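You operate a simulated robot arm through the tools that you are given. There is no shell and no other tool. Be economical: measure what you need, move in short steps, check, and stop when the job is done.

You run a simulated two-armed robot. Do the job below in one go: nothing can be reset, and whatever is moved stays where it is left.

JOB
Take the black grip strip and leave it in the brown wooden tray. Then fetch the grey grip strip and set it on the back rest pad. Then pull the service trolley drawer open. Do these in the order given.

The check looks at the end state, three seconds after you hand in, the way a careful person would. Anything else that was tipped, shoved, dropped, spilled or broken makes it a failure.

ROBOT AND FRAMES
Two 7-joint arms with two-finger parallel grippers on one trunk, on a base that drives. Base frame: it is fixed to the floor where the robot stands at the start and does not move with it; the origin is under the middle of the robot, x ahead of it, y to its left, z up; the surface under the hand at the start is at about z = 445. Readings come in mm, degrees, newtons and seconds.
The left shoulder is at the start at [202, 171, 1054], the right one opposite. With the tool pointing down near the work surface each hand reaches from about 100 to 880 mm from the robot's upright axis, wherever it stands, measured 20 degrees to its own side. Places, roughly: back rest pad [-2900, -600, 600]; grey grip strip [-1250, 250, 750]; service trolley drawer [-500, 2400, 700]. Payload 4.4 kg a hand.
The tool frame of a hand sits at the grasp point between the pads (the TCP): z along the fingers, y along the line on which they close. The tips reach 23 mm beyond it. The gripper opens to 94 mm. The fingers are 38 mm wide and 10 mm thick; the gripper's body (54 by 96 mm) begins 39 mm behind the TCP.
Orientation is that of the tool frame in the base frame, as a unit quaternion [x, y, z, w]. With the fingers straight down and closing along the base's y, the tool's x points along the base's -x, its y along +y and its z along -z.

CONTROLS
- The arms move only by the tool apply_moves. It takes "left_series", "right_series" or both (then of equal length, played together; a hand with none holds still); each is a list that holds one entry, the list of rows, each a list of 7 numbers: the shift along the base's x, y, z in units of 500 mm (1.0 is 500 mm), then the turn, a rotation vector about the base's x, y, z in units of 90 degrees (1.0 is 90 degrees), then the finger opening in mm, from 0 to 94. In form: [[[x, y, z, rx, ry, rz, fingers], ...]]. A call has 1 to 8 rows; each row is the pose to reach, as a shift and turn from the pose commanded when the call began. A call with a number of a shift or a turn outside -1 to 1 is refused whole. Rows are played at 5 a second. More than 50 mm and 8.6 degrees between two rows, or a gripper value outside its range, and nothing of the call is played. A pose out of reach is approached as far as the arm can. The call stops where the force on the tool passes 40 N (or 10 N more than at its start, if that is more) or the arm is blocked; 0.2 s more then pass. The fingers move at their own pace (about 72 mm/s each) and stop on an object; they squeeze with about 24 N. The grip force told is the motor's: it shows also when the fingers shut on nothing. Time passes only in rows, and 0.2 s behind the last, so rows that repeat a pose let the fingers close. It gives the time, the measured TCP pose, the force on the tool (base axes), the opening and the grip force at its end, in the units of the frame above (readings bear some noise), with the torque about the TCP (base axes, N m) and any sound that the robot's microphone picked up, and new pictures: "show" is both (left out), scene, wrist or none (wrist: the cameras of the hands that moved).
- Cameras (640 x 400 px; columns grow to the right, rows downward): "scene" is now at [327.1, -0.8, 1156.8]; the picture's right is [-0.11, -0.99, 0.00], its down [-0.83, 0.10, -0.54] and it looks along [0.54, -0.06, -0.84] (base axes); focal length 254 px, centre (320, 200). "left" rides on the left gripper at [86, -16, -74] in its tool frame; the picture's right is [0.18, 0.98, 0.00], its down [-0.58, 0.11, -0.81] and it looks along [-0.79, 0.15, 0.59] (tool axes); focal length 243 px, centre (320, 200). "right" rides on the right gripper at [86, 16, -74] in its tool frame; the picture's right is [-0.18, 0.98, 0.00], its down [-0.58, -0.11, -0.81] and it looks along [-0.79, -0.15, 0.59] (tool axes); focal length 243 px, centre (320, 200).
- slide_trunk(by): slides the trunk up (or, below 0, down) by that many mm; the arms and the scene camera ride with it, the base frame stays. It gives what a move gives, with no picture.
- steer(legs): drives the robot by 1 to 6 legs, each [ahead, left, turn to the left] in mm, mm and degrees, along the robot's own axes; the way and the turn of a leg run together, so that a leg with both is an arc; at most 1500 mm and 180 degrees a leg. The arms and the cameras ride along, it lands a little off, and it stops where it bumps. It gives what a move gives, and a new picture of the scene camera.
- aim_head(pan, tilt): turns the head with the scene camera to pan (to the left, within 80 degrees either way) and tilt (down, from -29 to 69), counted from straight ahead of the robot. It gives what a move gives, and a new picture of the scene camera.
- locate(camera, pixels): for up to 12 pixels [column, row] of the newest picture of that camera ("zoom" is the newest enlarged one), the place [x, y, z] in the base frame of the surface seen there, good to about 2 mm, but the place of the scene camera against the robot may be out by one fixed shift of up to 12 mm in any direction. It takes no simulated time.
- inspect(camera, box): a new picture of the part [left, top, right, bottom] of that camera's present view, enlarged. It takes no simulated time.
- job_done(): hands the job in; it is judged then, once.

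Go step by step. Measure first, check grasps and placings, and put right what went wrong. The budget is 110 turns and 260 pictures, counting those below and the enlarged ones. Unless the task says otherwise, let go and move clear before handing in, and close with one line.

The tools are called after "Request:" as name(argument=value, ...) on one line, values as JSON. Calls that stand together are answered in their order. apply_moves: Moves the arms, as the interface text tells. Its arguments: {"type":"object","properties":{"left_series":{"type":"array","items":{"type":"array","items":{"type":"array","items":{"type":"number"}}}},"right_series":{"type":"array","items":{"type":"array","items":{"type":"array","items":{"type":"number"}}}},"show":{"type":"string","enum":["both","scene","wrist","none"]}},"required":[]} The other tools are called the same way: slide_trunk (by) slides the trunk up or down; steer (legs) drives the base; aim_head (pan, tilt) turns the head that bears the scene camera; locate (camera, pixels) gives the place of the surface under pixels of a picture; inspect (camera, box) takes an enlarged picture of a part of a camera's view; job_done () hands the job in.

At the start:

```text
t: 0.0
left_tcp_pos: [587.2, 244.9, 767.0]
left_tool_rot: [0.0, 1.0, 0.001, 0.0]
left_ft_force: [0.0, -0.3, -0.3]
left_torque: [0.01, 0.0, -0.02]
left_grip_width: 93.9
left_grip_force: 0.0
right_tcp_pos: [593.1, -225.2, 734.7]
right_tool_rot: [0.001, 1.0, 0.0, 0.0]
right_ft_force: [0.0, -0.3, 0.4]
right_torque: [0.01, 0.02, 0.01]
right_grip_width: 93.9
right_grip_force: 0.1
trunk travel left (down, up): [-75.0, 313.0]
robot x, y, heading: [-0.8, 0.0, 0.2]
head pan, tilt: [-6.6, 57.0]
```

scene: 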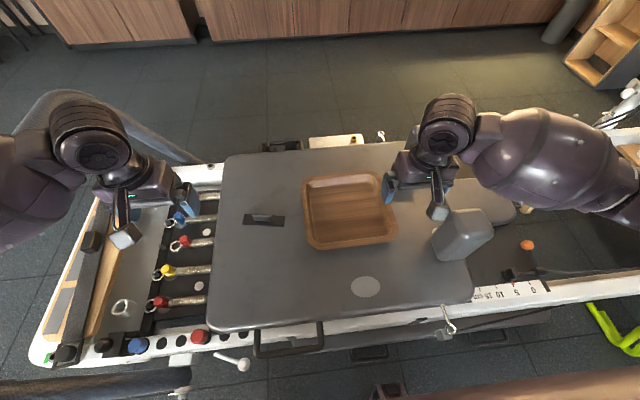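
right: 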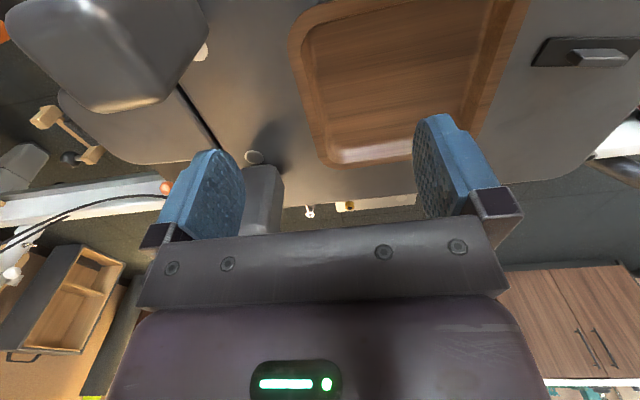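
left: 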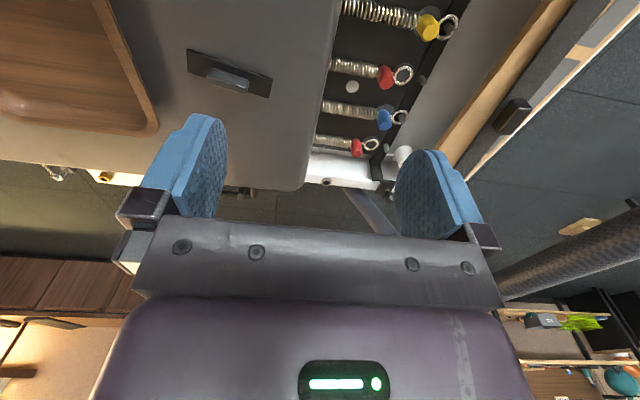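

The black strip appears near scene pixel (264,219), with the tray at (350,210). I'll zoom in and measure both.

Request:
inspect(camera="scene", box=[200, 160, 420, 300])

Request:
locate(camera="scene", pixels=[[245, 219], [264, 217], [283, 221], [264, 226], [350, 215], [310, 190], [390, 230], [310, 240], [385, 185], [264, 240], [250, 214], [280, 214]])

Request:
locate(camera="left", pixels=[[190, 60], [269, 88], [228, 80], [210, 72], [248, 86], [228, 72], [228, 105], [60, 60]])

Request:
inspect(camera="left", box=[150, 20, 310, 120])

```text
2.86 times, centred on (310, 230) of scene
```

zoom: 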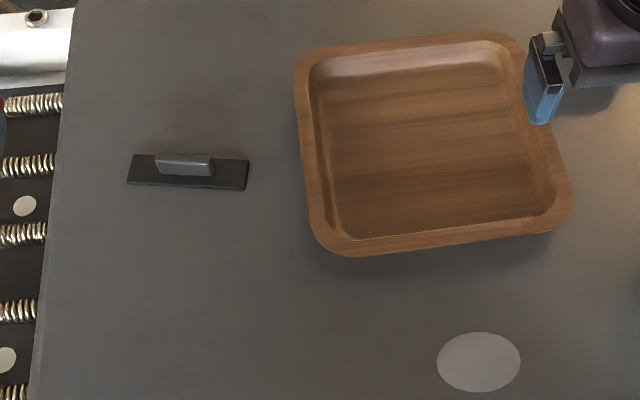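

```text
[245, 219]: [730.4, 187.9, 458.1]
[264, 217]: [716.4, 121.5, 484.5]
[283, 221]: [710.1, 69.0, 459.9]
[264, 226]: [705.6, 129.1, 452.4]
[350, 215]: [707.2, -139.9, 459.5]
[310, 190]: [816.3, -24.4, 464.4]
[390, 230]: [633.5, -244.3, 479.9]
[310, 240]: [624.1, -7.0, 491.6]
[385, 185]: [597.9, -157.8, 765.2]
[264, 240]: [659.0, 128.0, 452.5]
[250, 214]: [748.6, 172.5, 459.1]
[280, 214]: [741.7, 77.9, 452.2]
```

```text
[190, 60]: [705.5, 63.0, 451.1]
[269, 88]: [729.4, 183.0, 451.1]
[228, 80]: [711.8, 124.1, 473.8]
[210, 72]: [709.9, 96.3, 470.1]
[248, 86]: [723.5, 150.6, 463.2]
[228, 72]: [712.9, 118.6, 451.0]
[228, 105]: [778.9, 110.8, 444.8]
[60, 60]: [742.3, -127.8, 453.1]
```

```text
4.00 times, centred on (230, 70) of left
```

zoom: 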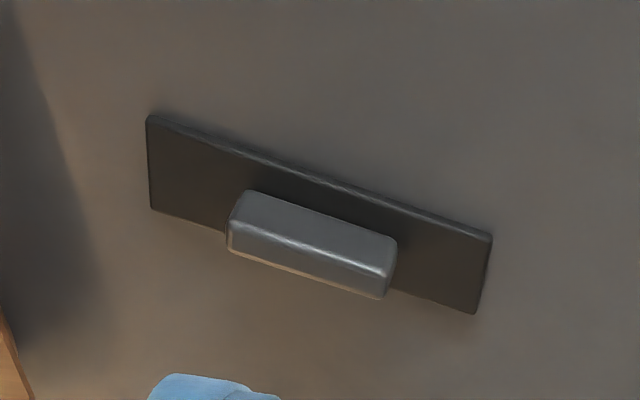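

The strip is a flat plate with a raised grip bar. I'll measure the bar on the enlarged left picture.

Request:
locate(camera="zoom", pixels=[[245, 195], [392, 240], [235, 222], [382, 272], [313, 232], [150, 120], [490, 235], [152, 205], [474, 310], [230, 245], [380, 295], [310, 215]])

```text
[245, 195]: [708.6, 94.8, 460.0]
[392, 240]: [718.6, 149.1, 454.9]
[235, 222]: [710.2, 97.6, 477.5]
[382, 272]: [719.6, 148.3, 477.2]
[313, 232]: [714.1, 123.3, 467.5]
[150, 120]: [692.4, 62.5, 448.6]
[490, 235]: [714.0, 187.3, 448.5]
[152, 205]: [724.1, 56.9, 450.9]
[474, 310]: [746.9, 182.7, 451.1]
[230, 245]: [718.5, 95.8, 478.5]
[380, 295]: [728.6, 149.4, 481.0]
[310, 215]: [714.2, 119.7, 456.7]
```

The bar is centred at about (720,122), its top is at z 479, and its long axis is 10° off y. I'll turn the left hand by +80° over it and move the right hand aside.

Request:
apply_moves(left_series=[[[0.033, -0.031, -0.03, 0, 0, 0.089, 94], [0.066, -0.062, -0.06, 0, 0, 0.178, 94], [0.1, -0.092, -0.1, 0, 0, 0.267, 94], [0.133, -0.123, -0.14, 0, 0, 0.356, 94], [0.166, -0.154, -0.18, 0, 0, 0.445, 94], [0.2, -0.185, -0.22, 0, 0, 0.534, 94], [0.233, -0.215, -0.26, 0, 0, 0.623, 94], [0.266, -0.246, -0.3, 0, 0, 0.712, 94]]], right_series=[[[0, -0.06, 0, 0, 0, 0, 94], [0, -0.12, 0, 0, 0, 0, 94], [0, -0.18, 0, 0, 0, 0, 94], [0, -0.24, 0, 0, 0, 0, 94], [0, -0.3, 0, 0, 0, 0, 94], [0, -0.36, 0, 0, 0, 0, 94], [0, -0.42, 0, 0, 0, 0, 94], [0, -0.42, 0, 0, 0, 0, 94]]], show="none")

Request:
apply_moves(left_series=[[[0, 0, 0, 0, 0, 0.089, 94], [0, 0, 0, 0, 0, 0.177, 94], [0, 0, 0, 0, 0, 0.177, 94]]])

```text
t: 1.8
left_tcp_pos: [720.0, 121.5, 617.5]
left_tool_rot: [-0.531, 0.847, 0.002, 0.0]
left_ft_force: [-0.3, -0.1, 0.7]
left_torque: [0.03, 0.0, -0.01]
left_grip_width: 94.0
left_grip_force: 0.0
right_tcp_pos: [595.4, -435.8, 732.9]
right_tool_rot: [0.0, 1.0, 0.0, -0.001]
right_ft_force: [0.2, 0.1, -0.7]
right_torque: [0.01, 0.03, 0.04]
right_grip_width: 94.2
right_grip_force: 0.1
trunk travel left (down, up): [-75.0, 313.0]
robot x, y, heading: [1.5, 0.3, 0.1]
head pan, tilt: [-6.6, 57.0]
```

```text
t: 2.6
left_tcp_pos: [721.1, 120.2, 618.0]
left_tool_rot: [-0.644, 0.765, 0.001, 0.001]
left_ft_force: [-0.2, 0.4, 0.3]
left_torque: [0.01, -0.02, -0.02]
left_grip_width: 94.1
left_grip_force: 0.1
right_tcp_pos: [594.7, -435.4, 734.0]
right_tool_rot: [0.0, 1.0, 0.0, 0.0]
right_ft_force: [-0.4, 0.0, 0.0]
right_torque: [-0.01, -0.02, 0.0]
right_grip_width: 94.0
right_grip_force: 0.0
trunk travel left (down, up): [-75.0, 313.0]
robot x, y, heading: [2.9, 0.8, 0.1]
head pan, tilt: [-6.6, 57.0]
```

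scene: 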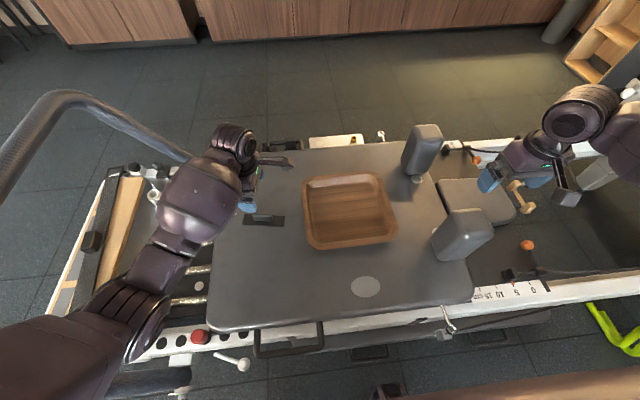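
left: 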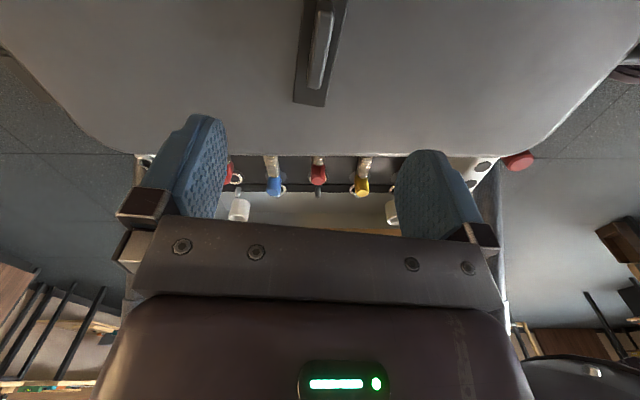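

The hand is above the bar. I'll re-measure the bar and the tray inside before lowering.

Request:
locate(camera="left", pixels=[[312, 20], [310, 80], [322, 15], [316, 85], [326, 18], [322, 50], [295, 100], [325, 105]])

Request:
locate(camera="scene", pixels=[[309, 178], [383, 178], [314, 245], [391, 240], [350, 210], [318, 235], [385, 230], [315, 195], [375, 190]])

```text
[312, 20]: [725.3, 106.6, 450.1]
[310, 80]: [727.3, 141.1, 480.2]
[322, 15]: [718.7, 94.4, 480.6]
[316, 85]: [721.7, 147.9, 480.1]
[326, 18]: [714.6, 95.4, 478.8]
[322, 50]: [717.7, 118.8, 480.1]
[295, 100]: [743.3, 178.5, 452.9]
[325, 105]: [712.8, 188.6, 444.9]
```

```text
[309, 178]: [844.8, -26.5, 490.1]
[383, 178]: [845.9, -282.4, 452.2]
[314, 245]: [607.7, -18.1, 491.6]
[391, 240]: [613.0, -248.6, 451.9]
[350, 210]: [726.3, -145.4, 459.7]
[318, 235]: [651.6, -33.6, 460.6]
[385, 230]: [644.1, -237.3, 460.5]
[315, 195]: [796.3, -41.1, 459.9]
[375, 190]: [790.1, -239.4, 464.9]
```

The bar is centred at (720,122). I'll go down 139 mm and close.

Request:
apply_moves(left_series=[[[0, 0.002, -0.07, 0, 0, 0, 70], [0, 0.003, -0.15, 0, 0, 0, 60], [0, 0.003, -0.23, 0, 0, 0, 50], [0, 0.003, -0.276, 0, 0, 0, 50], [0, 0.003, -0.276, 0, 0, 0, 0], [0, 0.003, -0.276, 0, 0, 0, 0], [0, 0.003, -0.276, 0, 0, 0, 0]]])

```text
t: 4.2
left_tcp_pos: [719.0, 122.7, 480.3]
left_tool_rot: [-0.644, 0.765, 0.0, 0.0]
left_ft_force: [0.3, -0.3, 0.3]
left_torque: [0.03, 0.01, 0.02]
left_grip_width: 13.3
left_grip_force: 24.0
right_tcp_pos: [595.9, -434.7, 734.5]
right_tool_rot: [0.0, 1.0, 0.0, 0.0]
right_ft_force: [-0.4, -0.3, 0.0]
right_torque: [0.0, 0.01, 0.0]
right_grip_width: 93.9
right_grip_force: 0.2
trunk travel left (down, up): [-75.0, 313.0]
robot x, y, heading: [-1.2, -5.0, 0.2]
head pan, tilt: [-6.6, 57.0]
```

scene: 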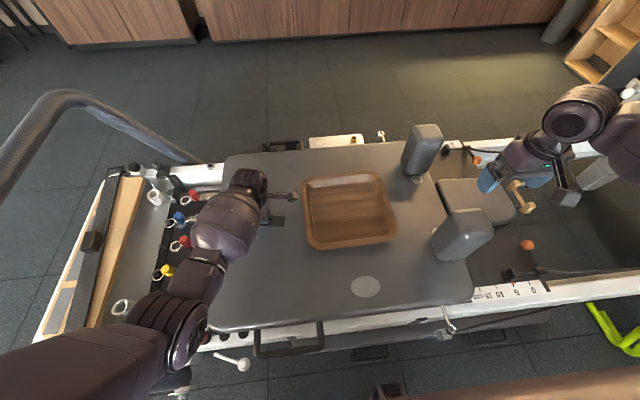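
left: 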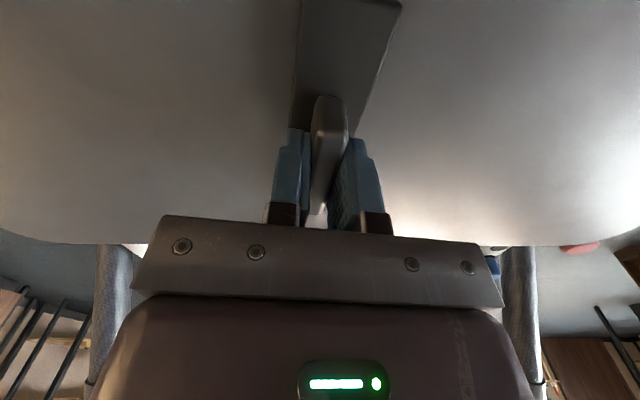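

The bar is held (13.3 mm, 24 N). I'll lift it and carry it over the tray.

Request:
apply_moves(left_series=[[[0, 0, 0.09, 0, 0, 0, 0], [0, 0, 0.18, 0, 0, 0, 0], [0, -0.087, 0.2, 0, 0, 0, 0], [0, -0.175, 0.2, 0, 0, 0, 0], [0, -0.262, 0.2, 0, 0, 0, 0], [0, -0.35, 0.2, 0, 0, 0, 0], [0, -0.437, 0.2, 0, 0, 0, 0], [0, -0.522, 0.2, 0, 0, 0, 0]]])

```text
t: 6.2
left_tcp_pos: [760.6, -46.9, 559.0]
left_tool_rot: [-0.666, 0.743, 0.031, 0.051]
left_ft_force: [0.3, 0.8, -1.0]
left_torque: [-0.04, 0.0, 0.01]
left_grip_width: 13.6
left_grip_force: 24.0
right_tcp_pos: [596.2, -435.7, 734.8]
right_tool_rot: [-0.001, 1.0, -0.001, -0.001]
right_ft_force: [0.5, -0.3, 0.2]
right_torque: [0.01, -0.02, 0.0]
right_grip_width: 93.8
right_grip_force: 0.1
trunk travel left (down, up): [-75.0, 313.0]
robot x, y, heading: [-0.7, 3.3, -0.0]
head pan, tilt: [-6.6, 57.0]
stopped in row 8 (left hand): the arm was blocked; the commanded pose is now the measured one
```

scene: 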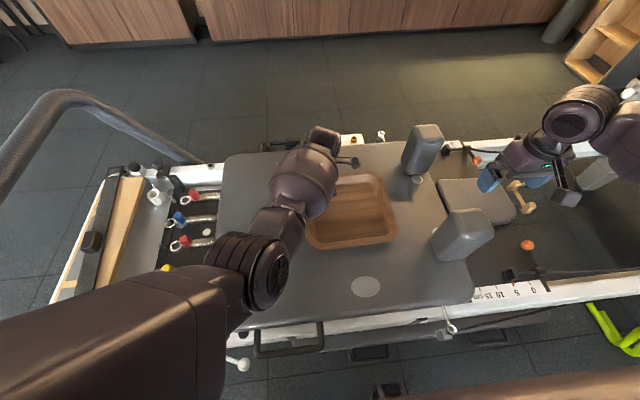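
left: 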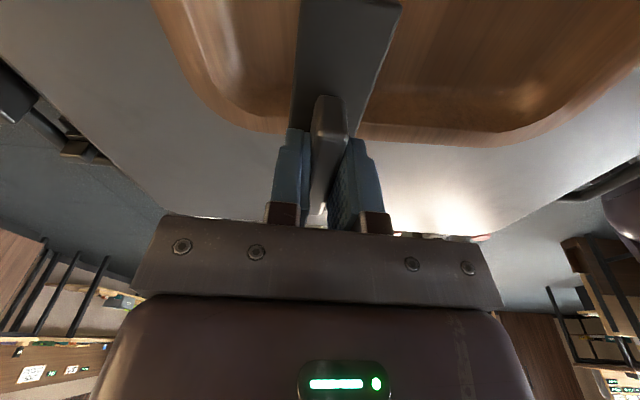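

The left arm reached its limit before the tray. I'll back up and level the hand, then shift the base 150 mm to the right.

Request:
apply_moves(left_series=[[[-0.02, 0.04, 0.02, -0.02, 0.007, -0.01, 0], [-0.05, 0.08, 0.04, -0.045, 0.015, -0.025, 0], [-0.081, 0.12, 0.04, -0.072, 0.024, -0.039, 0], [-0.081, 0.12, 0.04, -0.072, 0.024, -0.039, 0]]], show="none")

Request:
steer(legs=[[0, -150, 0]])

```text
t: 7.4
left_tcp_pos: [740.1, 48.2, 583.9]
left_tool_rot: [-0.651, 0.758, 0.012, 0.035]
left_ft_force: [0.1, -0.6, 0.0]
left_torque: [0.0, 0.02, -0.01]
left_grip_width: 13.6
left_grip_force: 23.8
right_tcp_pos: [596.0, -435.7, 732.9]
right_tool_rot: [0.0, 1.0, -0.001, 0.0]
right_ft_force: [0.4, -0.3, 0.0]
right_torque: [0.0, 0.03, -0.02]
right_grip_width: 93.9
right_grip_force: 0.1
trunk travel left (down, up): [-75.0, 313.0]
robot x, y, heading: [2.7, 0.5, -0.0]
head pan, tilt: [-6.6, 57.0]
stopped in row 4 (left hand): the arm was blocked; the commanded pose is now the measured one
```

```text
t: 9.4
left_tcp_pos: [739.5, -104.8, 583.5]
left_tool_rot: [-0.65, 0.759, 0.011, 0.034]
left_ft_force: [-0.2, 0.0, 0.5]
left_torque: [0.02, 0.02, -0.01]
left_grip_width: 13.4
left_grip_force: 24.3
right_tcp_pos: [593.9, -588.9, 733.7]
right_tool_rot: [0.002, 1.0, -0.001, 0.0]
right_ft_force: [0.1, 0.8, 0.5]
right_torque: [0.02, 0.0, -0.01]
right_grip_width: 94.0
right_grip_force: 0.0
trunk travel left (down, up): [-75.0, 313.0]
robot x, y, heading: [-3.2, -149.0, -0.1]
head pan, tilt: [-6.6, 57.0]
```

scene: 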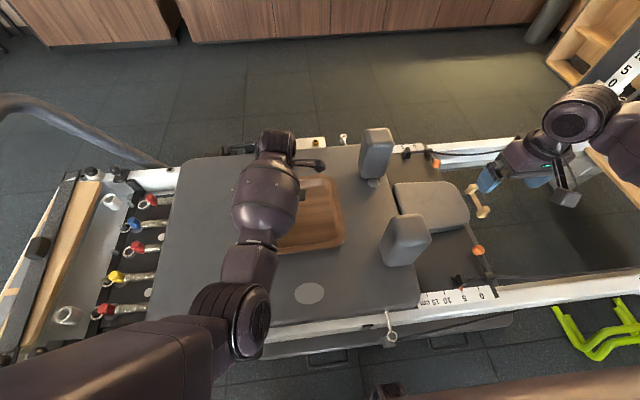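

I'm still near the limit with about 4° of tilt. I'll level the hand while turning it back 15° about z, which should ease the wrist.

Request:
apply_moves(left_series=[[[0, 0, 0, -0.015, 0.01, -0.07, 0], [-0.015, -0.015, 0, -0.038, 0.024, -0.14, 0], [-0.034, -0.04, 0, -0.038, 0.024, -0.18, 0], [-0.034, -0.07, 0, -0.038, 0.024, -0.18, 0], [-0.034, -0.07, 0, -0.038, 0.024, -0.18, 0]]])

```text
t: 10.6
left_tcp_pos: [729.3, -123.6, 582.4]
left_tool_rot: [-0.537, 0.844, 0.008, 0.016]
left_ft_force: [0.4, -0.1, -0.9]
left_torque: [-0.01, 0.0, 0.01]
left_grip_width: 13.6
left_grip_force: 24.4
right_tcp_pos: [594.6, -588.7, 735.0]
right_tool_rot: [0.002, 1.0, 0.0, 0.0]
right_ft_force: [-0.2, -0.1, 0.2]
right_torque: [-0.01, -0.01, 0.02]
right_grip_width: 94.0
right_grip_force: 0.0
trunk travel left (down, up): [-75.0, 313.0]
robot x, y, heading: [0.1, -150.0, -0.1]
head pan, tilt: [-6.6, 57.0]
```

scene: 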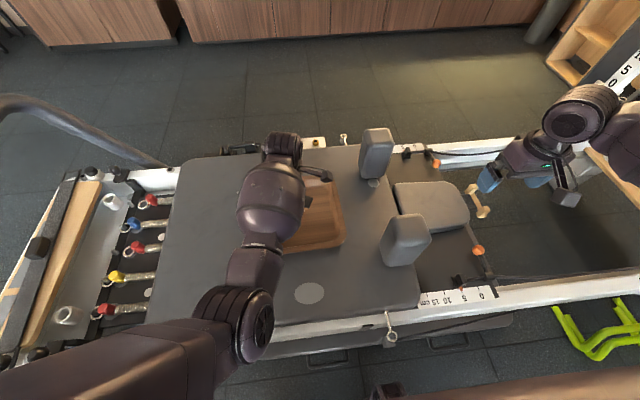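
left: 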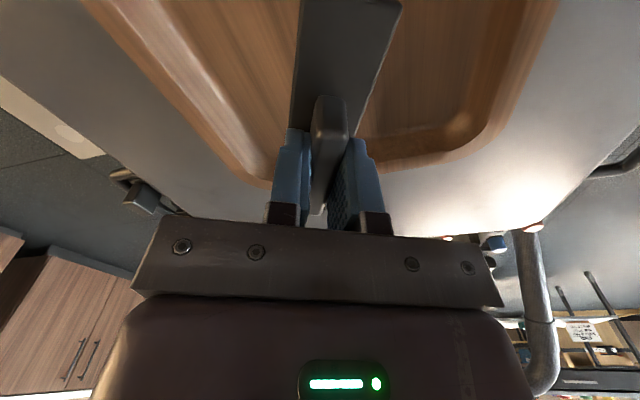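

The level is better. I'll drive 60 mm more to the right and then correct the hand, so the arm isn't at its limit.

Request:
steer(legs=[[0, -60, 0]])

Request:
apply_moves(left_series=[[[-0.007, 0.04, 0, -0.01, 0.006, 0, 0], [-0.014, 0.088, 0, -0.019, 0.012, 0, 0], [-0.014, 0.088, 0, -0.019, 0.012, 0, 0]]])

```text
t: 11.8
left_tcp_pos: [728.3, -185.4, 584.0]
left_tool_rot: [-0.535, 0.845, 0.007, 0.017]
left_ft_force: [0.2, -1.4, -0.4]
left_torque: [0.01, -0.01, -0.02]
left_grip_width: 13.6
left_grip_force: 24.4
right_tcp_pos: [593.6, -648.6, 734.6]
right_tool_rot: [0.002, 1.0, 0.0, 0.0]
right_ft_force: [-0.2, 0.3, 0.0]
right_torque: [0.03, -0.02, 0.0]
right_grip_width: 94.1
right_grip_force: 0.0
trunk travel left (down, up): [-75.0, 313.0]
robot x, y, heading: [0.0, -211.2, -0.5]
head pan, tilt: [-6.6, 57.0]
```

scene: 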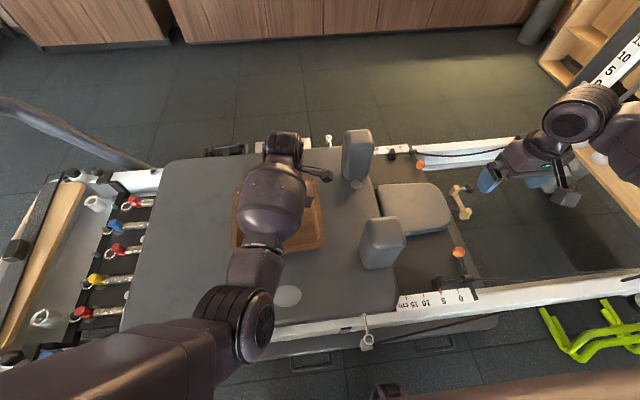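

```text
t: 12.6
left_tcp_pos: [724.1, -136.3, 584.3]
left_tool_rot: [-0.537, 0.844, 0.003, 0.005]
left_ft_force: [0.7, 0.8, -0.6]
left_torque: [-0.04, 0.01, 0.03]
left_grip_width: 13.3
left_grip_force: 24.3
right_tcp_pos: [593.0, -649.1, 735.2]
right_tool_rot: [0.001, 1.0, 0.0, 0.0]
right_ft_force: [0.2, -0.5, 0.1]
right_torque: [0.02, -0.01, 0.01]
right_grip_width: 94.1
right_grip_force: 0.1
trunk travel left (down, up): [-75.0, 313.0]
robot x, y, heading: [2.5, -208.9, -0.4]
head pan, tilt: [-6.6, 57.0]
```

scene: 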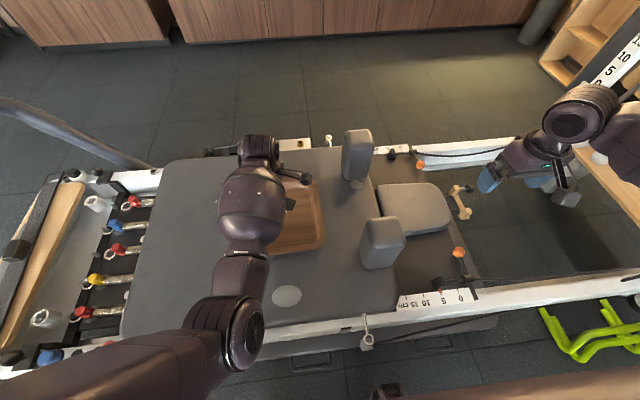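
left: 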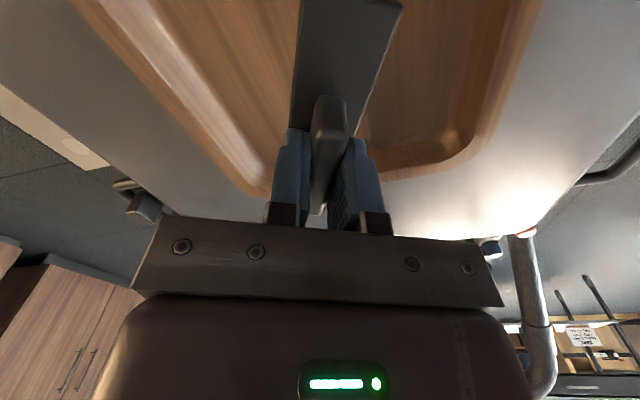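

I'm centred over the tray. I'll lower it onto the floor of the tray.

Request:
apply_moves(left_series=[[[0, -0.004, -0.08, 0, 0, 0, 0], [0, -0.004, -0.15, 0, 0, 0, 0], [0, -0.004, -0.175, 0, 0, 0, 0], [0, -0.004, -0.185, 0, 0, 0, 0], [0, -0.004, -0.191, 0, 0, 0, 0], [0, -0.004, -0.191, 0, 0, 0, 0]]])

```text
t: 14.0
left_tcp_pos: [720.7, -137.4, 487.0]
left_tool_rot: [-0.53, 0.848, 0.007, 0.008]
left_ft_force: [-13.2, 1.8, 19.1]
left_torque: [-0.28, 0.35, -0.24]
left_grip_width: 13.2
left_grip_force: 24.1
right_tcp_pos: [591.6, -648.5, 736.5]
right_tool_rot: [0.002, 1.0, 0.0, 0.001]
right_ft_force: [1.0, -0.1, 0.3]
right_torque: [-0.02, 0.04, 0.0]
right_grip_width: 94.0
right_grip_force: 0.1
trunk travel left (down, up): [-75.0, 313.0]
robot x, y, heading: [1.6, -204.1, -0.2]
head pan, tilt: [-6.6, 57.0]
```

scene: 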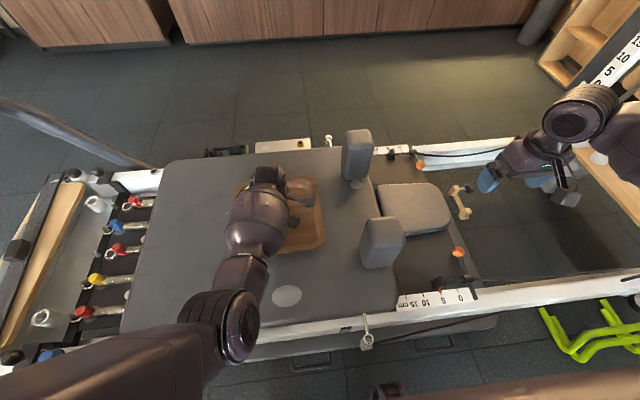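
left: 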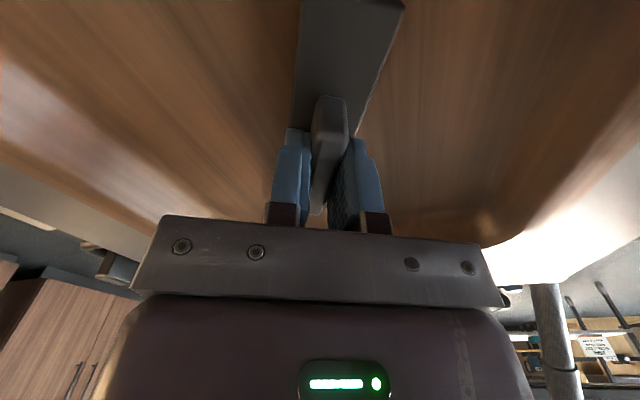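

Contact is clear (19 N up), and the strip is on the tray floor. I'll ease off slightly, open and rise.

Request:
apply_moves(left_series=[[[0, 0, 0.003, 0, 0, 0, 0], [0, 0, 0.003, 0, 0, 0, 40], [0, 0, 0.003, 0, 0, 0, 40], [0, 0, 0.08, 0, 0, 0, 40], [0, 0, 0.16, 0, 0, 0, 40], [0, 0, 0.24, 0, 0, 0, 40], [0, 0.06, 0.32, 0, 0, 0, 40], [0, 0.12, 0.4, 0, 0, 0, 40]]])

```text
t: 15.9
left_tcp_pos: [727.7, -109.1, 706.9]
left_tool_rot: [-0.487, 0.872, 0.024, 0.047]
left_ft_force: [0.0, 0.1, 0.0]
left_torque: [-0.01, 0.01, 0.01]
left_grip_width: 40.1
left_grip_force: 0.0
right_tcp_pos: [592.6, -650.0, 733.5]
right_tool_rot: [0.002, 1.0, -0.001, -0.001]
right_ft_force: [-0.2, 0.8, -0.3]
right_torque: [0.0, -0.01, 0.0]
right_grip_width: 94.1
right_grip_force: 0.0
trunk travel left (down, up): [-75.0, 313.0]
robot x, y, heading: [-1.6, -211.5, -0.4]
head pan, tilt: [-6.6, 57.0]
stopped in row 8 (left hand): the arm was blocked; the commanded pose is now the measured one
```

scene: 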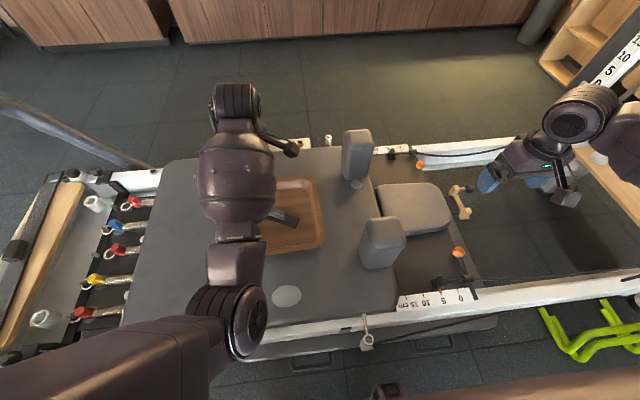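
left: 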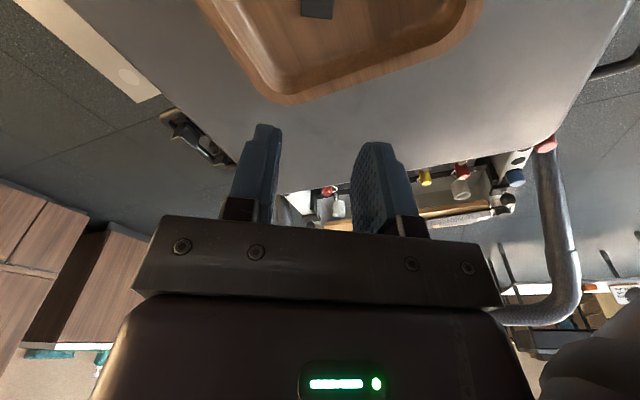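

The black strip lies in the tray. I'll tuck both arms in before driving.

Request:
apply_moves(left_series=[[[-0.052, 0.036, 0.015, -0.004, 0.008, -0.081, 40], [-0.104, 0.072, 0.03, -0.008, 0.016, -0.162, 40], [-0.156, 0.107, 0.045, -0.012, 0.023, -0.243, 40], [-0.208, 0.143, 0.06, -0.016, 0.031, -0.324, 40], [-0.26, 0.179, 0.075, -0.02, 0.039, -0.405, 60], [-0.311, 0.215, 0.09, -0.024, 0.047, -0.486, 80], [-0.363, 0.25, 0.105, -0.028, 0.055, -0.567, 90], [-0.415, 0.286, 0.12, -0.032, 0.063, -0.648, 90]]], right_series=[[[-0.02, 0.05, 0, 0, 0, 0, 94], [-0.04, 0.1, 0, 0, 0, 0, 94], [-0.06, 0.15, 0, 0, 0, 0, 94], [-0.08, 0.2, 0, 0, 0, 0, 94], [-0.1, 0.25, 0, 0, 0, 0, 94], [-0.12, 0.3, 0, 0, 0, 0, 94], [-0.14, 0.35, 0.03, 0, 0, 0, 94], [-0.15, 0.4, 0.06, 0, 0, 0, 94]]], show="scene")

```text
t: 16.6
left_tcp_pos: [695.5, 13.4, 734.7]
left_tool_rot: [-0.385, 0.912, 0.103, 0.098]
left_ft_force: [0.1, -0.5, 0.5]
left_torque: [0.03, -0.02, 0.03]
left_grip_width: 39.7
left_grip_force: 0.1
right_tcp_pos: [572.5, -597.9, 734.0]
right_tool_rot: [0.003, 1.0, 0.0, 0.002]
right_ft_force: [0.1, -0.2, -0.7]
right_torque: [0.01, 0.05, 0.03]
right_grip_width: 93.9
right_grip_force: 0.0
trunk travel left (down, up): [-75.0, 313.0]
robot x, y, heading: [0.3, -207.0, -0.1]
head pan, tilt: [-6.6, 57.0]
stopped in row 3 (left hand): the arm was blocked; the commanded pose is now the measured one
```

scene: 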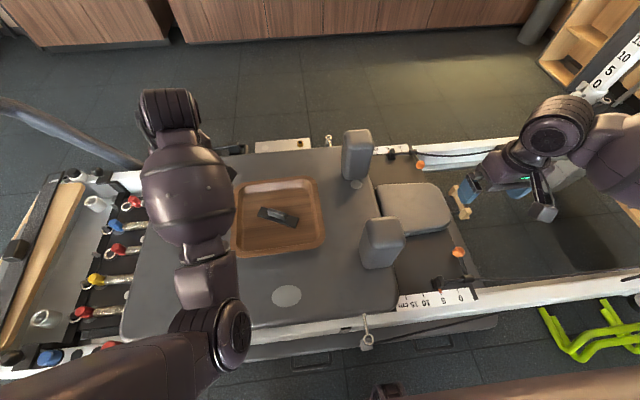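

The arm stopped partway. The strip is lying well in the tray at (278,216). I'll continue to home with slower steps.

Request:
apply_moves(left_series=[[[-0.02, 0.02, 0, -0.02, 0.02, 0, 40], [-0.04, 0.05, 0, -0.05, 0.05, -0.02, 40], [-0.07, 0.08, 0, -0.08, 0.08, -0.04, 40], [-0.1, 0.1, 0, -0.1, 0.1, -0.08, 40], [-0.13, 0.1, 0, -0.12, 0.12, -0.14, 40], [-0.16, 0.1, 0, -0.13, 0.13, -0.2, 40], [-0.2, 0.1, 0, -0.135, 0.129, -0.26, 40], [-0.23, 0.1, 0, -0.135, 0.129, -0.32, 40]]], right_series=[[[-0.02, 0.05, 0, 0, 0, 0, 94], [-0.04, 0.1, 0, 0, 0, 0, 94], [-0.06, 0.15, 0, 0, 0, 0, 94], [-0.08, 0.2, 0, 0, 0, 0, 94], [-0.1, 0.25, 0, 0, 0, 0, 94], [-0.12, 0.3, 0, 0, 0, 0, 94], [-0.12, 0.3, 0.03, 0, 0, 0, 94], [-0.12, 0.3, 0.06, 0, 0, 0, 94]]], show="none")

```text
t: 17.2
left_tcp_pos: [701.8, -6.4, 774.1]
left_tool_rot: [-0.282, 0.941, 0.132, 0.134]
left_ft_force: [-0.1, -0.8, -1.0]
left_torque: [-0.03, 0.02, -0.01]
left_grip_width: 40.1
left_grip_force: 0.1
right_tcp_pos: [555.9, -554.4, 737.0]
right_tool_rot: [0.003, 1.0, 0.001, 0.0]
right_ft_force: [0.0, -0.6, 0.0]
right_torque: [-0.02, -0.02, 0.0]
right_grip_width: 94.0
right_grip_force: 0.0
trunk travel left (down, up): [-75.0, 313.0]
robot x, y, heading: [-3.3, -211.1, -0.3]
head pan, tilt: [-6.6, 57.0]
stopped in row 2 (left hand): the arm was blocked; the commanded pose is now the measured one
```

The arm is in an awkward configuration. I'll go back down to a lower pose that worked, level there and then retrace the original path.

Request:
apply_moves(left_series=[[[0, -0.02, -0.04, 0, 0, 0.03, 40], [0, -0.05, -0.09, -0.05, 0.02, 0.06, 40], [-0.01, -0.08, -0.14, -0.1, 0.04, 0.09, 40], [-0.02, -0.11, -0.19, -0.15, 0.06, 0.12, 40], [-0.024, -0.11, -0.228, -0.2, 0.08, 0.129, 40], [-0.024, -0.11, -0.228, -0.222, 0.094, 0.129, 40], [-0.024, -0.11, -0.228, -0.222, 0.094, 0.129, 40]]], show="scene")

```text
t: 18.1
left_tcp_pos: [712.9, 13.7, 716.6]
left_tool_rot: [-0.356, 0.916, 0.138, 0.122]
left_ft_force: [-0.7, 0.0, -0.4]
left_torque: [0.02, 0.0, 0.03]
left_grip_width: 40.1
left_grip_force: 0.1
right_tcp_pos: [555.7, -554.7, 735.8]
right_tool_rot: [0.002, 1.0, 0.0, 0.0]
right_ft_force: [-0.5, -0.8, 0.1]
right_torque: [0.01, 0.0, -0.02]
right_grip_width: 94.1
right_grip_force: 0.2
trunk travel left (down, up): [-75.0, 313.0]
robot x, y, heading: [-1.8, -209.6, -0.2]
head pan, tilt: [-6.6, 57.0]
stopped in row 4 (left hand): the arm was blocked; the commanded pose is now the measured one
```

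scene: 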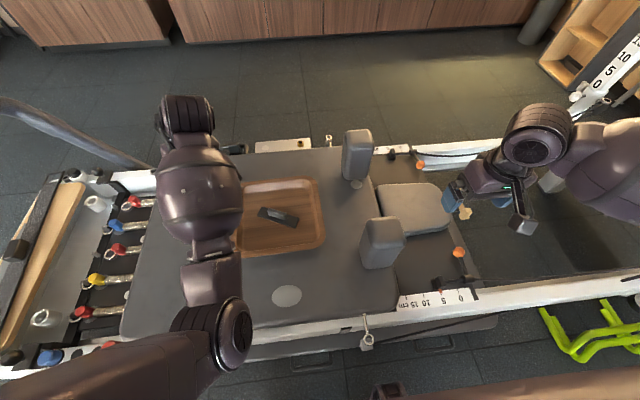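

I'll probe pure translation outward (forward, left and down) with no turning.

Request:
apply_moves(left_series=[[[0.02, 0.04, -0.04, 0, 0, 0, 40], [0.04, 0.08, -0.08, 0, 0, 0, 40], [0.06, 0.12, -0.12, 0, 0, 0, 40], [0.08, 0.16, -0.14, 0, 0, 0, 40], [0.08, 0.2, -0.14, 0, 0, 0, 40], [0.08, 0.24, -0.14, 0, 0, 0, 40], [0.08, 0.3, -0.14, 0, 0, 0, 40]]], show="scene")

```text
t: 19.6
left_tcp_pos: [751.8, 160.9, 647.9]
left_tool_rot: [-0.358, 0.916, 0.136, 0.117]
left_ft_force: [0.3, 0.7, -0.5]
left_torque: [-0.01, 0.0, -0.04]
left_grip_width: 40.1
left_grip_force: 0.0
right_tcp_pos: [557.0, -555.1, 736.0]
right_tool_rot: [0.003, 1.0, 0.0, 0.0]
right_ft_force: [-0.1, -0.6, -1.1]
right_torque: [0.02, -0.02, 0.01]
right_grip_width: 94.0
right_grip_force: 0.0
trunk travel left (down, up): [-75.0, 313.0]
robot x, y, heading: [-0.3, -210.8, -0.2]
head pan, tilt: [-6.6, 57.0]
```

scene: 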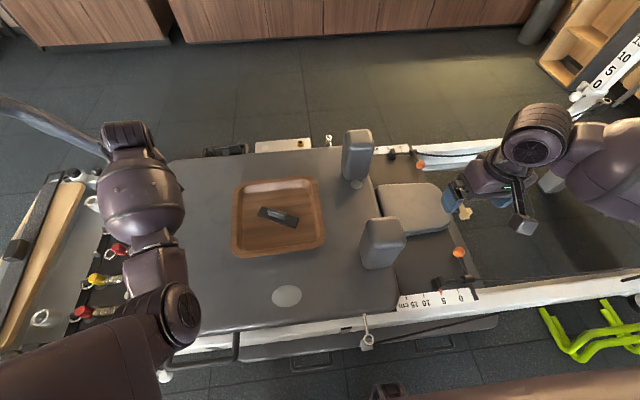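

That worked. Now I'll level and untwist in place.

Request:
apply_moves(left_series=[[[0, 0, 0, -0.025, 0.022, -0.067, 40], [0, 0, 0, -0.05, 0.044, -0.134, 40], [0, 0, 0, -0.076, 0.066, -0.201, 40], [0, 0, 0, -0.102, 0.088, -0.268, 40], [0, 0, 0, -0.127, 0.109, -0.335, 40], [0, 0, 0, -0.153, 0.131, -0.402, 40], [0, 0, 0, -0.178, 0.153, -0.469, 40], [0, 0, 0, -0.178, 0.153, -0.469, 40]]], show="none")

```text
t: 21.4
left_tcp_pos: [753.3, 162.1, 647.9]
left_tool_rot: [0.0, 1.0, -0.002, 0.001]
left_ft_force: [0.3, 0.2, -0.6]
left_torque: [0.02, 0.0, 0.0]
left_grip_width: 40.0
left_grip_force: 0.1
right_tcp_pos: [556.1, -554.7, 736.7]
right_tool_rot: [0.002, 1.0, 0.0, 0.001]
right_ft_force: [-0.7, 0.5, 0.0]
right_torque: [-0.01, -0.02, -0.04]
right_grip_width: 94.0
right_grip_force: 0.0
trunk travel left (down, up): [-75.0, 313.0]
robot x, y, heading: [-1.4, -209.0, -0.4]
head pan, tilt: [-6.6, 57.0]
```

The left hand is level. I'll tuck both arms in near their home positions.

Request:
apply_moves(left_series=[[[-0.048, -0.02, 0.035, 0, 0, 0, 60], [-0.097, -0.05, 0.07, 0, 0, 0, 80], [-0.145, -0.08, 0.105, 0, 0, 0, 90], [-0.193, -0.11, 0.14, 0, 0, 0, 90], [-0.241, -0.14, 0.175, 0, 0, 0, 90], [-0.29, -0.17, 0.21, 0, 0, 0, 90], [-0.338, -0.2, 0.245, 0, 0, 0, 90], [-0.386, -0.23, 0.28, 0, 0, 0, 90]]], right_series=[[[-0.01, 0.03, 0.01, 0, 0, 0, 94], [-0.02, 0.06, 0.02, 0, 0, 0, 94], [-0.03, 0.09, 0.03, 0, 0, 0, 94], [-0.04, 0.12, 0.04, 0, 0, 0, 94], [-0.05, 0.15, 0.06, 0, 0, 0, 94], [-0.06, 0.18, 0.08, 0, 0, 0, 94], [-0.07, 0.2, 0.1, 0, 0, 0, 94], [-0.07, 0.2, 0.1, 0, 0, 0, 94]]], show="scene")

Request:
aim_head(pan=80, tilt=25)

Request:
aim_head(pan=-80, tilt=25)

```text
t: 23.2
left_tcp_pos: [558.4, 46.4, 786.5]
left_tool_rot: [-0.001, 1.0, -0.001, 0.001]
left_ft_force: [-0.2, -0.5, 0.0]
left_torque: [0.0, -0.02, 0.0]
left_grip_width: 89.8
left_grip_force: 0.2
right_tcp_pos: [521.8, -454.0, 786.6]
right_tool_rot: [0.002, 1.0, 0.0, 0.0]
right_ft_force: [-0.7, -0.4, -0.1]
right_torque: [0.02, 0.0, -0.01]
right_grip_width: 94.1
right_grip_force: 0.1
trunk travel left (down, up): [-75.0, 313.0]
robot x, y, heading: [4.2, -212.3, -0.3]
head pan, tilt: [-6.6, 57.0]
```

scene: 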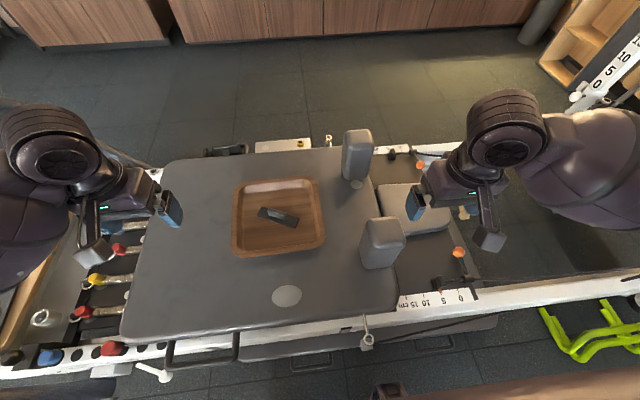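

```text
t: 24.9
left_tcp_pos: [559.5, 45.3, 785.7]
left_tool_rot: [-0.002, 1.0, -0.001, 0.001]
left_ft_force: [0.6, 0.1, -0.5]
left_torque: [-0.02, 0.0, 0.0]
left_grip_width: 89.8
left_grip_force: 0.1
right_tcp_pos: [522.0, -455.3, 785.1]
right_tool_rot: [0.002, 1.0, 0.001, 0.0]
right_ft_force: [-0.4, -0.2, 0.4]
right_torque: [-0.02, 0.02, -0.02]
right_grip_width: 94.0
right_grip_force: 0.1
trunk travel left (down, up): [-75.0, 313.0]
robot x, y, heading: [-2.4, -211.0, -0.2]
head pan, tilt: [80.0, 25.0]
```

scene: 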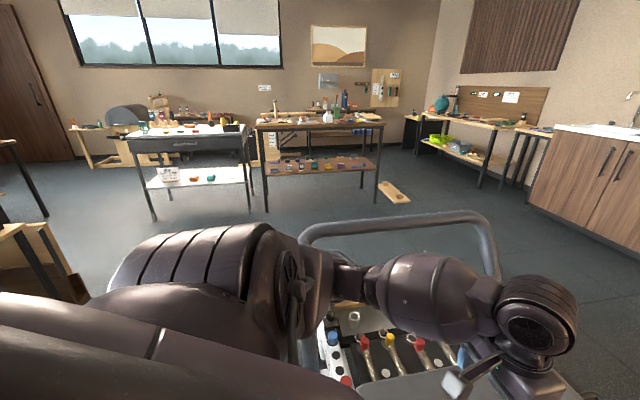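

```text
t: 27.3
left_tcp_pos: [559.1, 45.9, 785.9]
left_tool_rot: [-0.002, 1.0, 0.0, 0.003]
left_ft_force: [-0.1, 0.6, 0.3]
left_torque: [0.01, 0.0, -0.02]
left_grip_width: 90.0
left_grip_force: 0.1
right_tcp_pos: [521.4, -455.0, 787.0]
right_tool_rot: [0.002, 1.0, 0.0, 0.0]
right_ft_force: [-0.1, 0.4, 0.2]
right_torque: [-0.01, -0.01, 0.04]
right_grip_width: 93.8
right_grip_force: 0.3
trunk travel left (down, up): [-75.0, 313.0]
robot x, y, heading: [-3.6, -216.0, -0.5]
head pan, tilt: [-80.0, 25.0]
```

scene: 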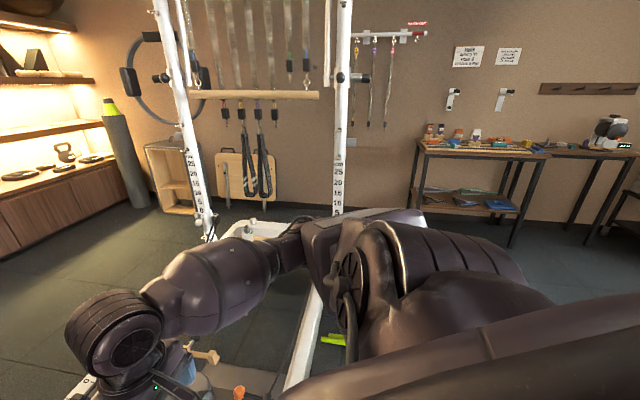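

Turning will need clear space. I'll measure nearby things on the left first.

Request:
aim_head(pan=80, tilt=30)

Request:
locate(camera="scene", pixels=[[20, 205], [70, 260], [5, 120], [45, 185], [310, 205], [480, 185], [180, 125], [150, 200], [265, 185], [395, 165], [500, 240], [100, 200]])

```text
t: 29.8
left_tcp_pos: [560.1, 46.0, 785.8]
left_tool_rot: [-0.001, 1.0, 0.0, 0.002]
left_ft_force: [0.4, -0.4, -0.5]
left_torque: [-0.01, 0.0, -0.01]
left_grip_width: 90.0
left_grip_force: 0.0
right_tcp_pos: [520.9, -454.2, 787.2]
right_tool_rot: [0.002, 1.0, 0.0, 0.0]
right_ft_force: [-0.4, -0.2, -1.1]
right_torque: [0.02, 0.04, 0.0]
right_grip_width: 93.8
right_grip_force: 0.0
trunk travel left (down, up): [-75.0, 313.0]
robot x, y, heading: [-0.9, -211.3, -0.2]
head pan, tilt: [80.0, 30.0]
```

scene: 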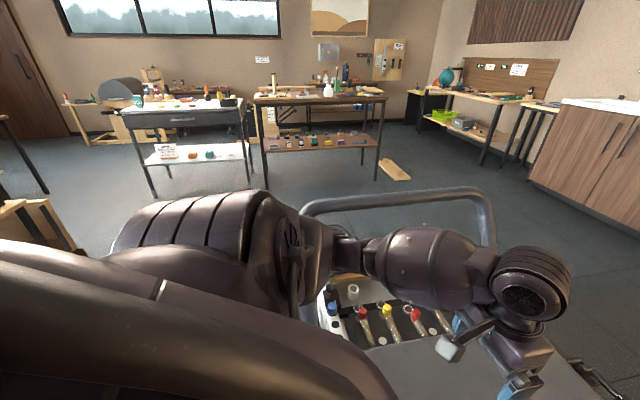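

```text
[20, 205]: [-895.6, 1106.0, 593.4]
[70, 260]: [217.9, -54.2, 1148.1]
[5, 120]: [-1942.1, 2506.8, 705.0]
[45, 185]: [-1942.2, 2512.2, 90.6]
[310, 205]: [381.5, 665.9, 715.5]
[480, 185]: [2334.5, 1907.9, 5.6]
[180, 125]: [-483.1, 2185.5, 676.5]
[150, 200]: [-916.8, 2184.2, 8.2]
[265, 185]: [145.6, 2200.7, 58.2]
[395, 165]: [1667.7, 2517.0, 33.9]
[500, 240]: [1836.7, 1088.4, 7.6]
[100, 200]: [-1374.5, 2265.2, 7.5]
```

In-place turning looks clear: the handrail is about 950 mm away. I'll turn left 90° and look.

Request:
steer(legs=[[0, 0, 90]])

Request:
aim_head(pan=60, tilt=35)

```text
t: 31.3
left_tcp_pos: [489.4, 161.0, 786.1]
left_tool_rot: [-0.111, 0.994, 0.0, 0.002]
left_ft_force: [0.6, -0.8, 0.5]
left_torque: [0.03, 0.0, 0.01]
left_grip_width: 90.0
left_grip_force: 0.0
right_tcp_pos: [562.7, -336.7, 787.4]
right_tool_rot: [-0.108, 0.994, 0.001, 0.0]
right_ft_force: [-0.4, 0.2, -0.1]
right_torque: [0.02, 0.03, 0.04]
right_grip_width: 94.1
right_grip_force: 0.0
trunk travel left (down, up): [-75.0, 313.0]
robot x, y, heading: [2.6, -212.2, 12.3]
head pan, tilt: [80.0, 30.0]
stopped in leg 1: the robot was blocked; the commanded pose is now the measured one
```

scene: 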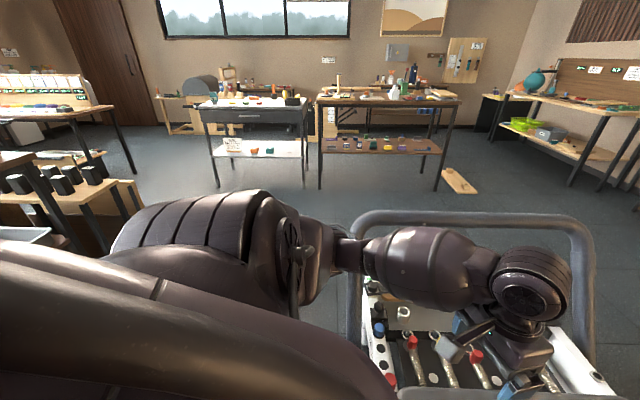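

```text
t: 32.1
left_tcp_pos: [488.7, 159.9, 785.6]
left_tool_rot: [-0.11, 0.994, 0.0, 0.002]
left_ft_force: [-0.5, 0.9, -0.5]
left_torque: [-0.01, -0.01, 0.03]
left_grip_width: 90.1
left_grip_force: 0.0
right_tcp_pos: [561.3, -336.2, 785.8]
right_tool_rot: [-0.107, 0.994, 0.0, 0.0]
right_ft_force: [1.1, 0.1, 1.2]
right_torque: [-0.02, -0.01, -0.01]
right_grip_width: 94.3
right_grip_force: 0.1
trunk travel left (down, up): [-75.0, 313.0]
robot x, y, heading: [0.1, -207.1, 12.3]
head pan, tilt: [60.0, 35.0]
```

scene: 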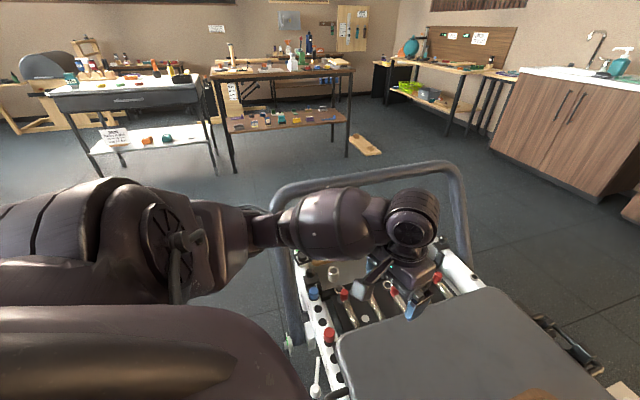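

The base seems to have bumped the reformer frame while turning. I'll back straight away 250 mm and then turn.

Request:
steer(legs=[[-250, 0, 0]])

Request:
steer(legs=[[0, 0, 80]])

Request:
aim_head(pan=60, tilt=30)

```text
t: 34.0
left_tcp_pos: [247.5, 108.0, 786.8]
left_tool_rot: [-0.109, 0.994, 0.0, 0.002]
left_ft_force: [-0.5, 1.2, -0.1]
left_torque: [-0.01, -0.02, 0.0]
left_grip_width: 89.8
left_grip_force: 0.0
right_tcp_pos: [318.5, -388.7, 786.8]
right_tool_rot: [-0.106, 0.994, 0.0, 0.0]
right_ft_force: [0.5, 0.8, -0.1]
right_torque: [0.0, 0.03, 0.02]
right_grip_width: 94.0
right_grip_force: 0.2
trunk travel left (down, up): [-75.0, 313.0]
robot x, y, heading: [-243.4, -255.6, 12.3]
head pan, tilt: [60.0, 35.0]
```

scene: 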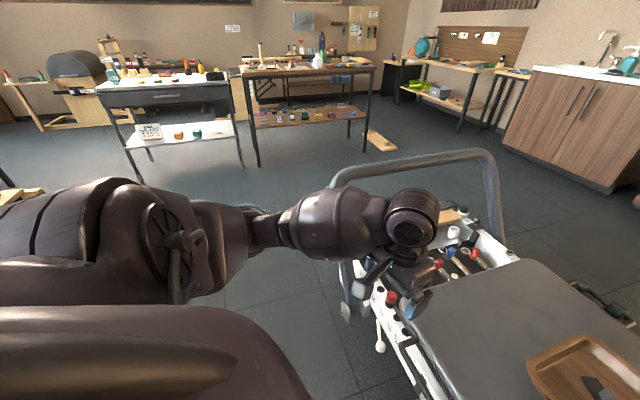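

```text
t: 37.8
left_tcp_pos: [-521.0, 284.7, 787.0]
left_tool_rot: [0.722, -0.692, 0.0, -0.002]
left_ft_force: [0.9, 0.1, 0.9]
left_torque: [-0.03, 0.01, -0.02]
left_grip_width: 89.8
left_grip_force: 0.1
right_tcp_pos: [-20.6, 266.9, 786.4]
right_tool_rot: [0.719, -0.695, 0.0, 0.0]
right_ft_force: [0.3, -0.3, -0.5]
right_torque: [-0.01, 0.0, 0.01]
right_grip_width: 94.1
right_grip_force: 0.0
trunk travel left (down, up): [-75.0, 313.0]
robot x, y, heading: [-241.5, -260.4, 92.0]
head pan, tilt: [60.0, 35.0]
```

scene: 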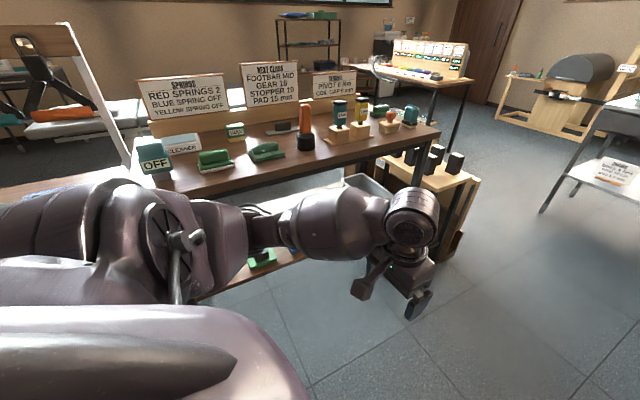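

```text
t: 38.5
left_tcp_pos: [-522.6, 284.9, 786.1]
left_tool_rot: [0.722, -0.692, -0.001, -0.003]
left_ft_force: [0.2, 0.2, -0.1]
left_torque: [0.0, 0.0, 0.01]
left_grip_width: 90.1
left_grip_force: 0.0
right_tcp_pos: [-19.8, 268.6, 787.0]
right_tool_rot: [0.719, -0.695, -0.001, 0.0]
right_ft_force: [0.2, 0.0, -0.8]
right_torque: [-0.03, -0.01, 0.0]
right_grip_width: 93.9
right_grip_force: 0.1
trunk travel left (down, up): [-75.0, 313.0]
robot x, y, heading: [-241.3, -261.7, 91.9]
head pan, tilt: [60.0, 30.0]
```

scene: 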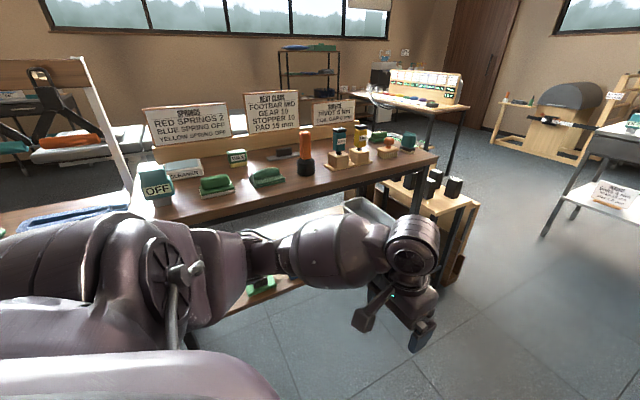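

The bench with the grey strip is now visible; there's a small grey thing near (280,153). I'll measure it and the bench edges.

Request:
locate(camera="scene", pixels=[[280, 153], [160, 215], [435, 160], [305, 165], [213, 190], [268, 180], [240, 200], [345, 160], [360, 215], [460, 275], [25, 225], [290, 185]])

Request:
inspect(camera="scene", box=[140, 100, 440, 220])

```text
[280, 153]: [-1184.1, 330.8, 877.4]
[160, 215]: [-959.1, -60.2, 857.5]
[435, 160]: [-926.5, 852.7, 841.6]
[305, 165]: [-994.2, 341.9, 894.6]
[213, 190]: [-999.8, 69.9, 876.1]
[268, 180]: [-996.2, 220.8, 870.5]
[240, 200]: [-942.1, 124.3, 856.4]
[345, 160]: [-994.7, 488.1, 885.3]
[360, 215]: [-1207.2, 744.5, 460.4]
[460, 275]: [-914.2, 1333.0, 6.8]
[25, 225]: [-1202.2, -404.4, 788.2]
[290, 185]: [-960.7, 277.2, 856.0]
```

```text
2.13 times, centred on (290, 160) of scene
```

zoom: 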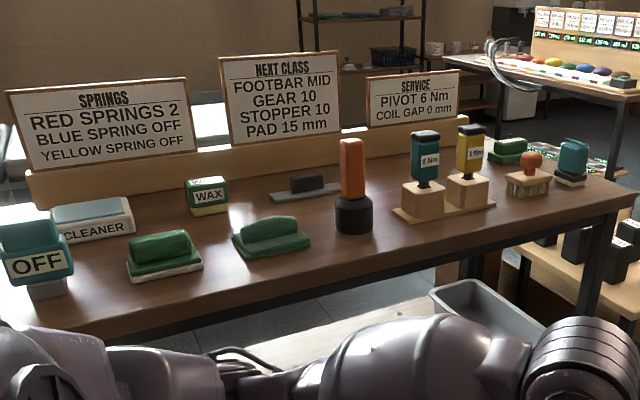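

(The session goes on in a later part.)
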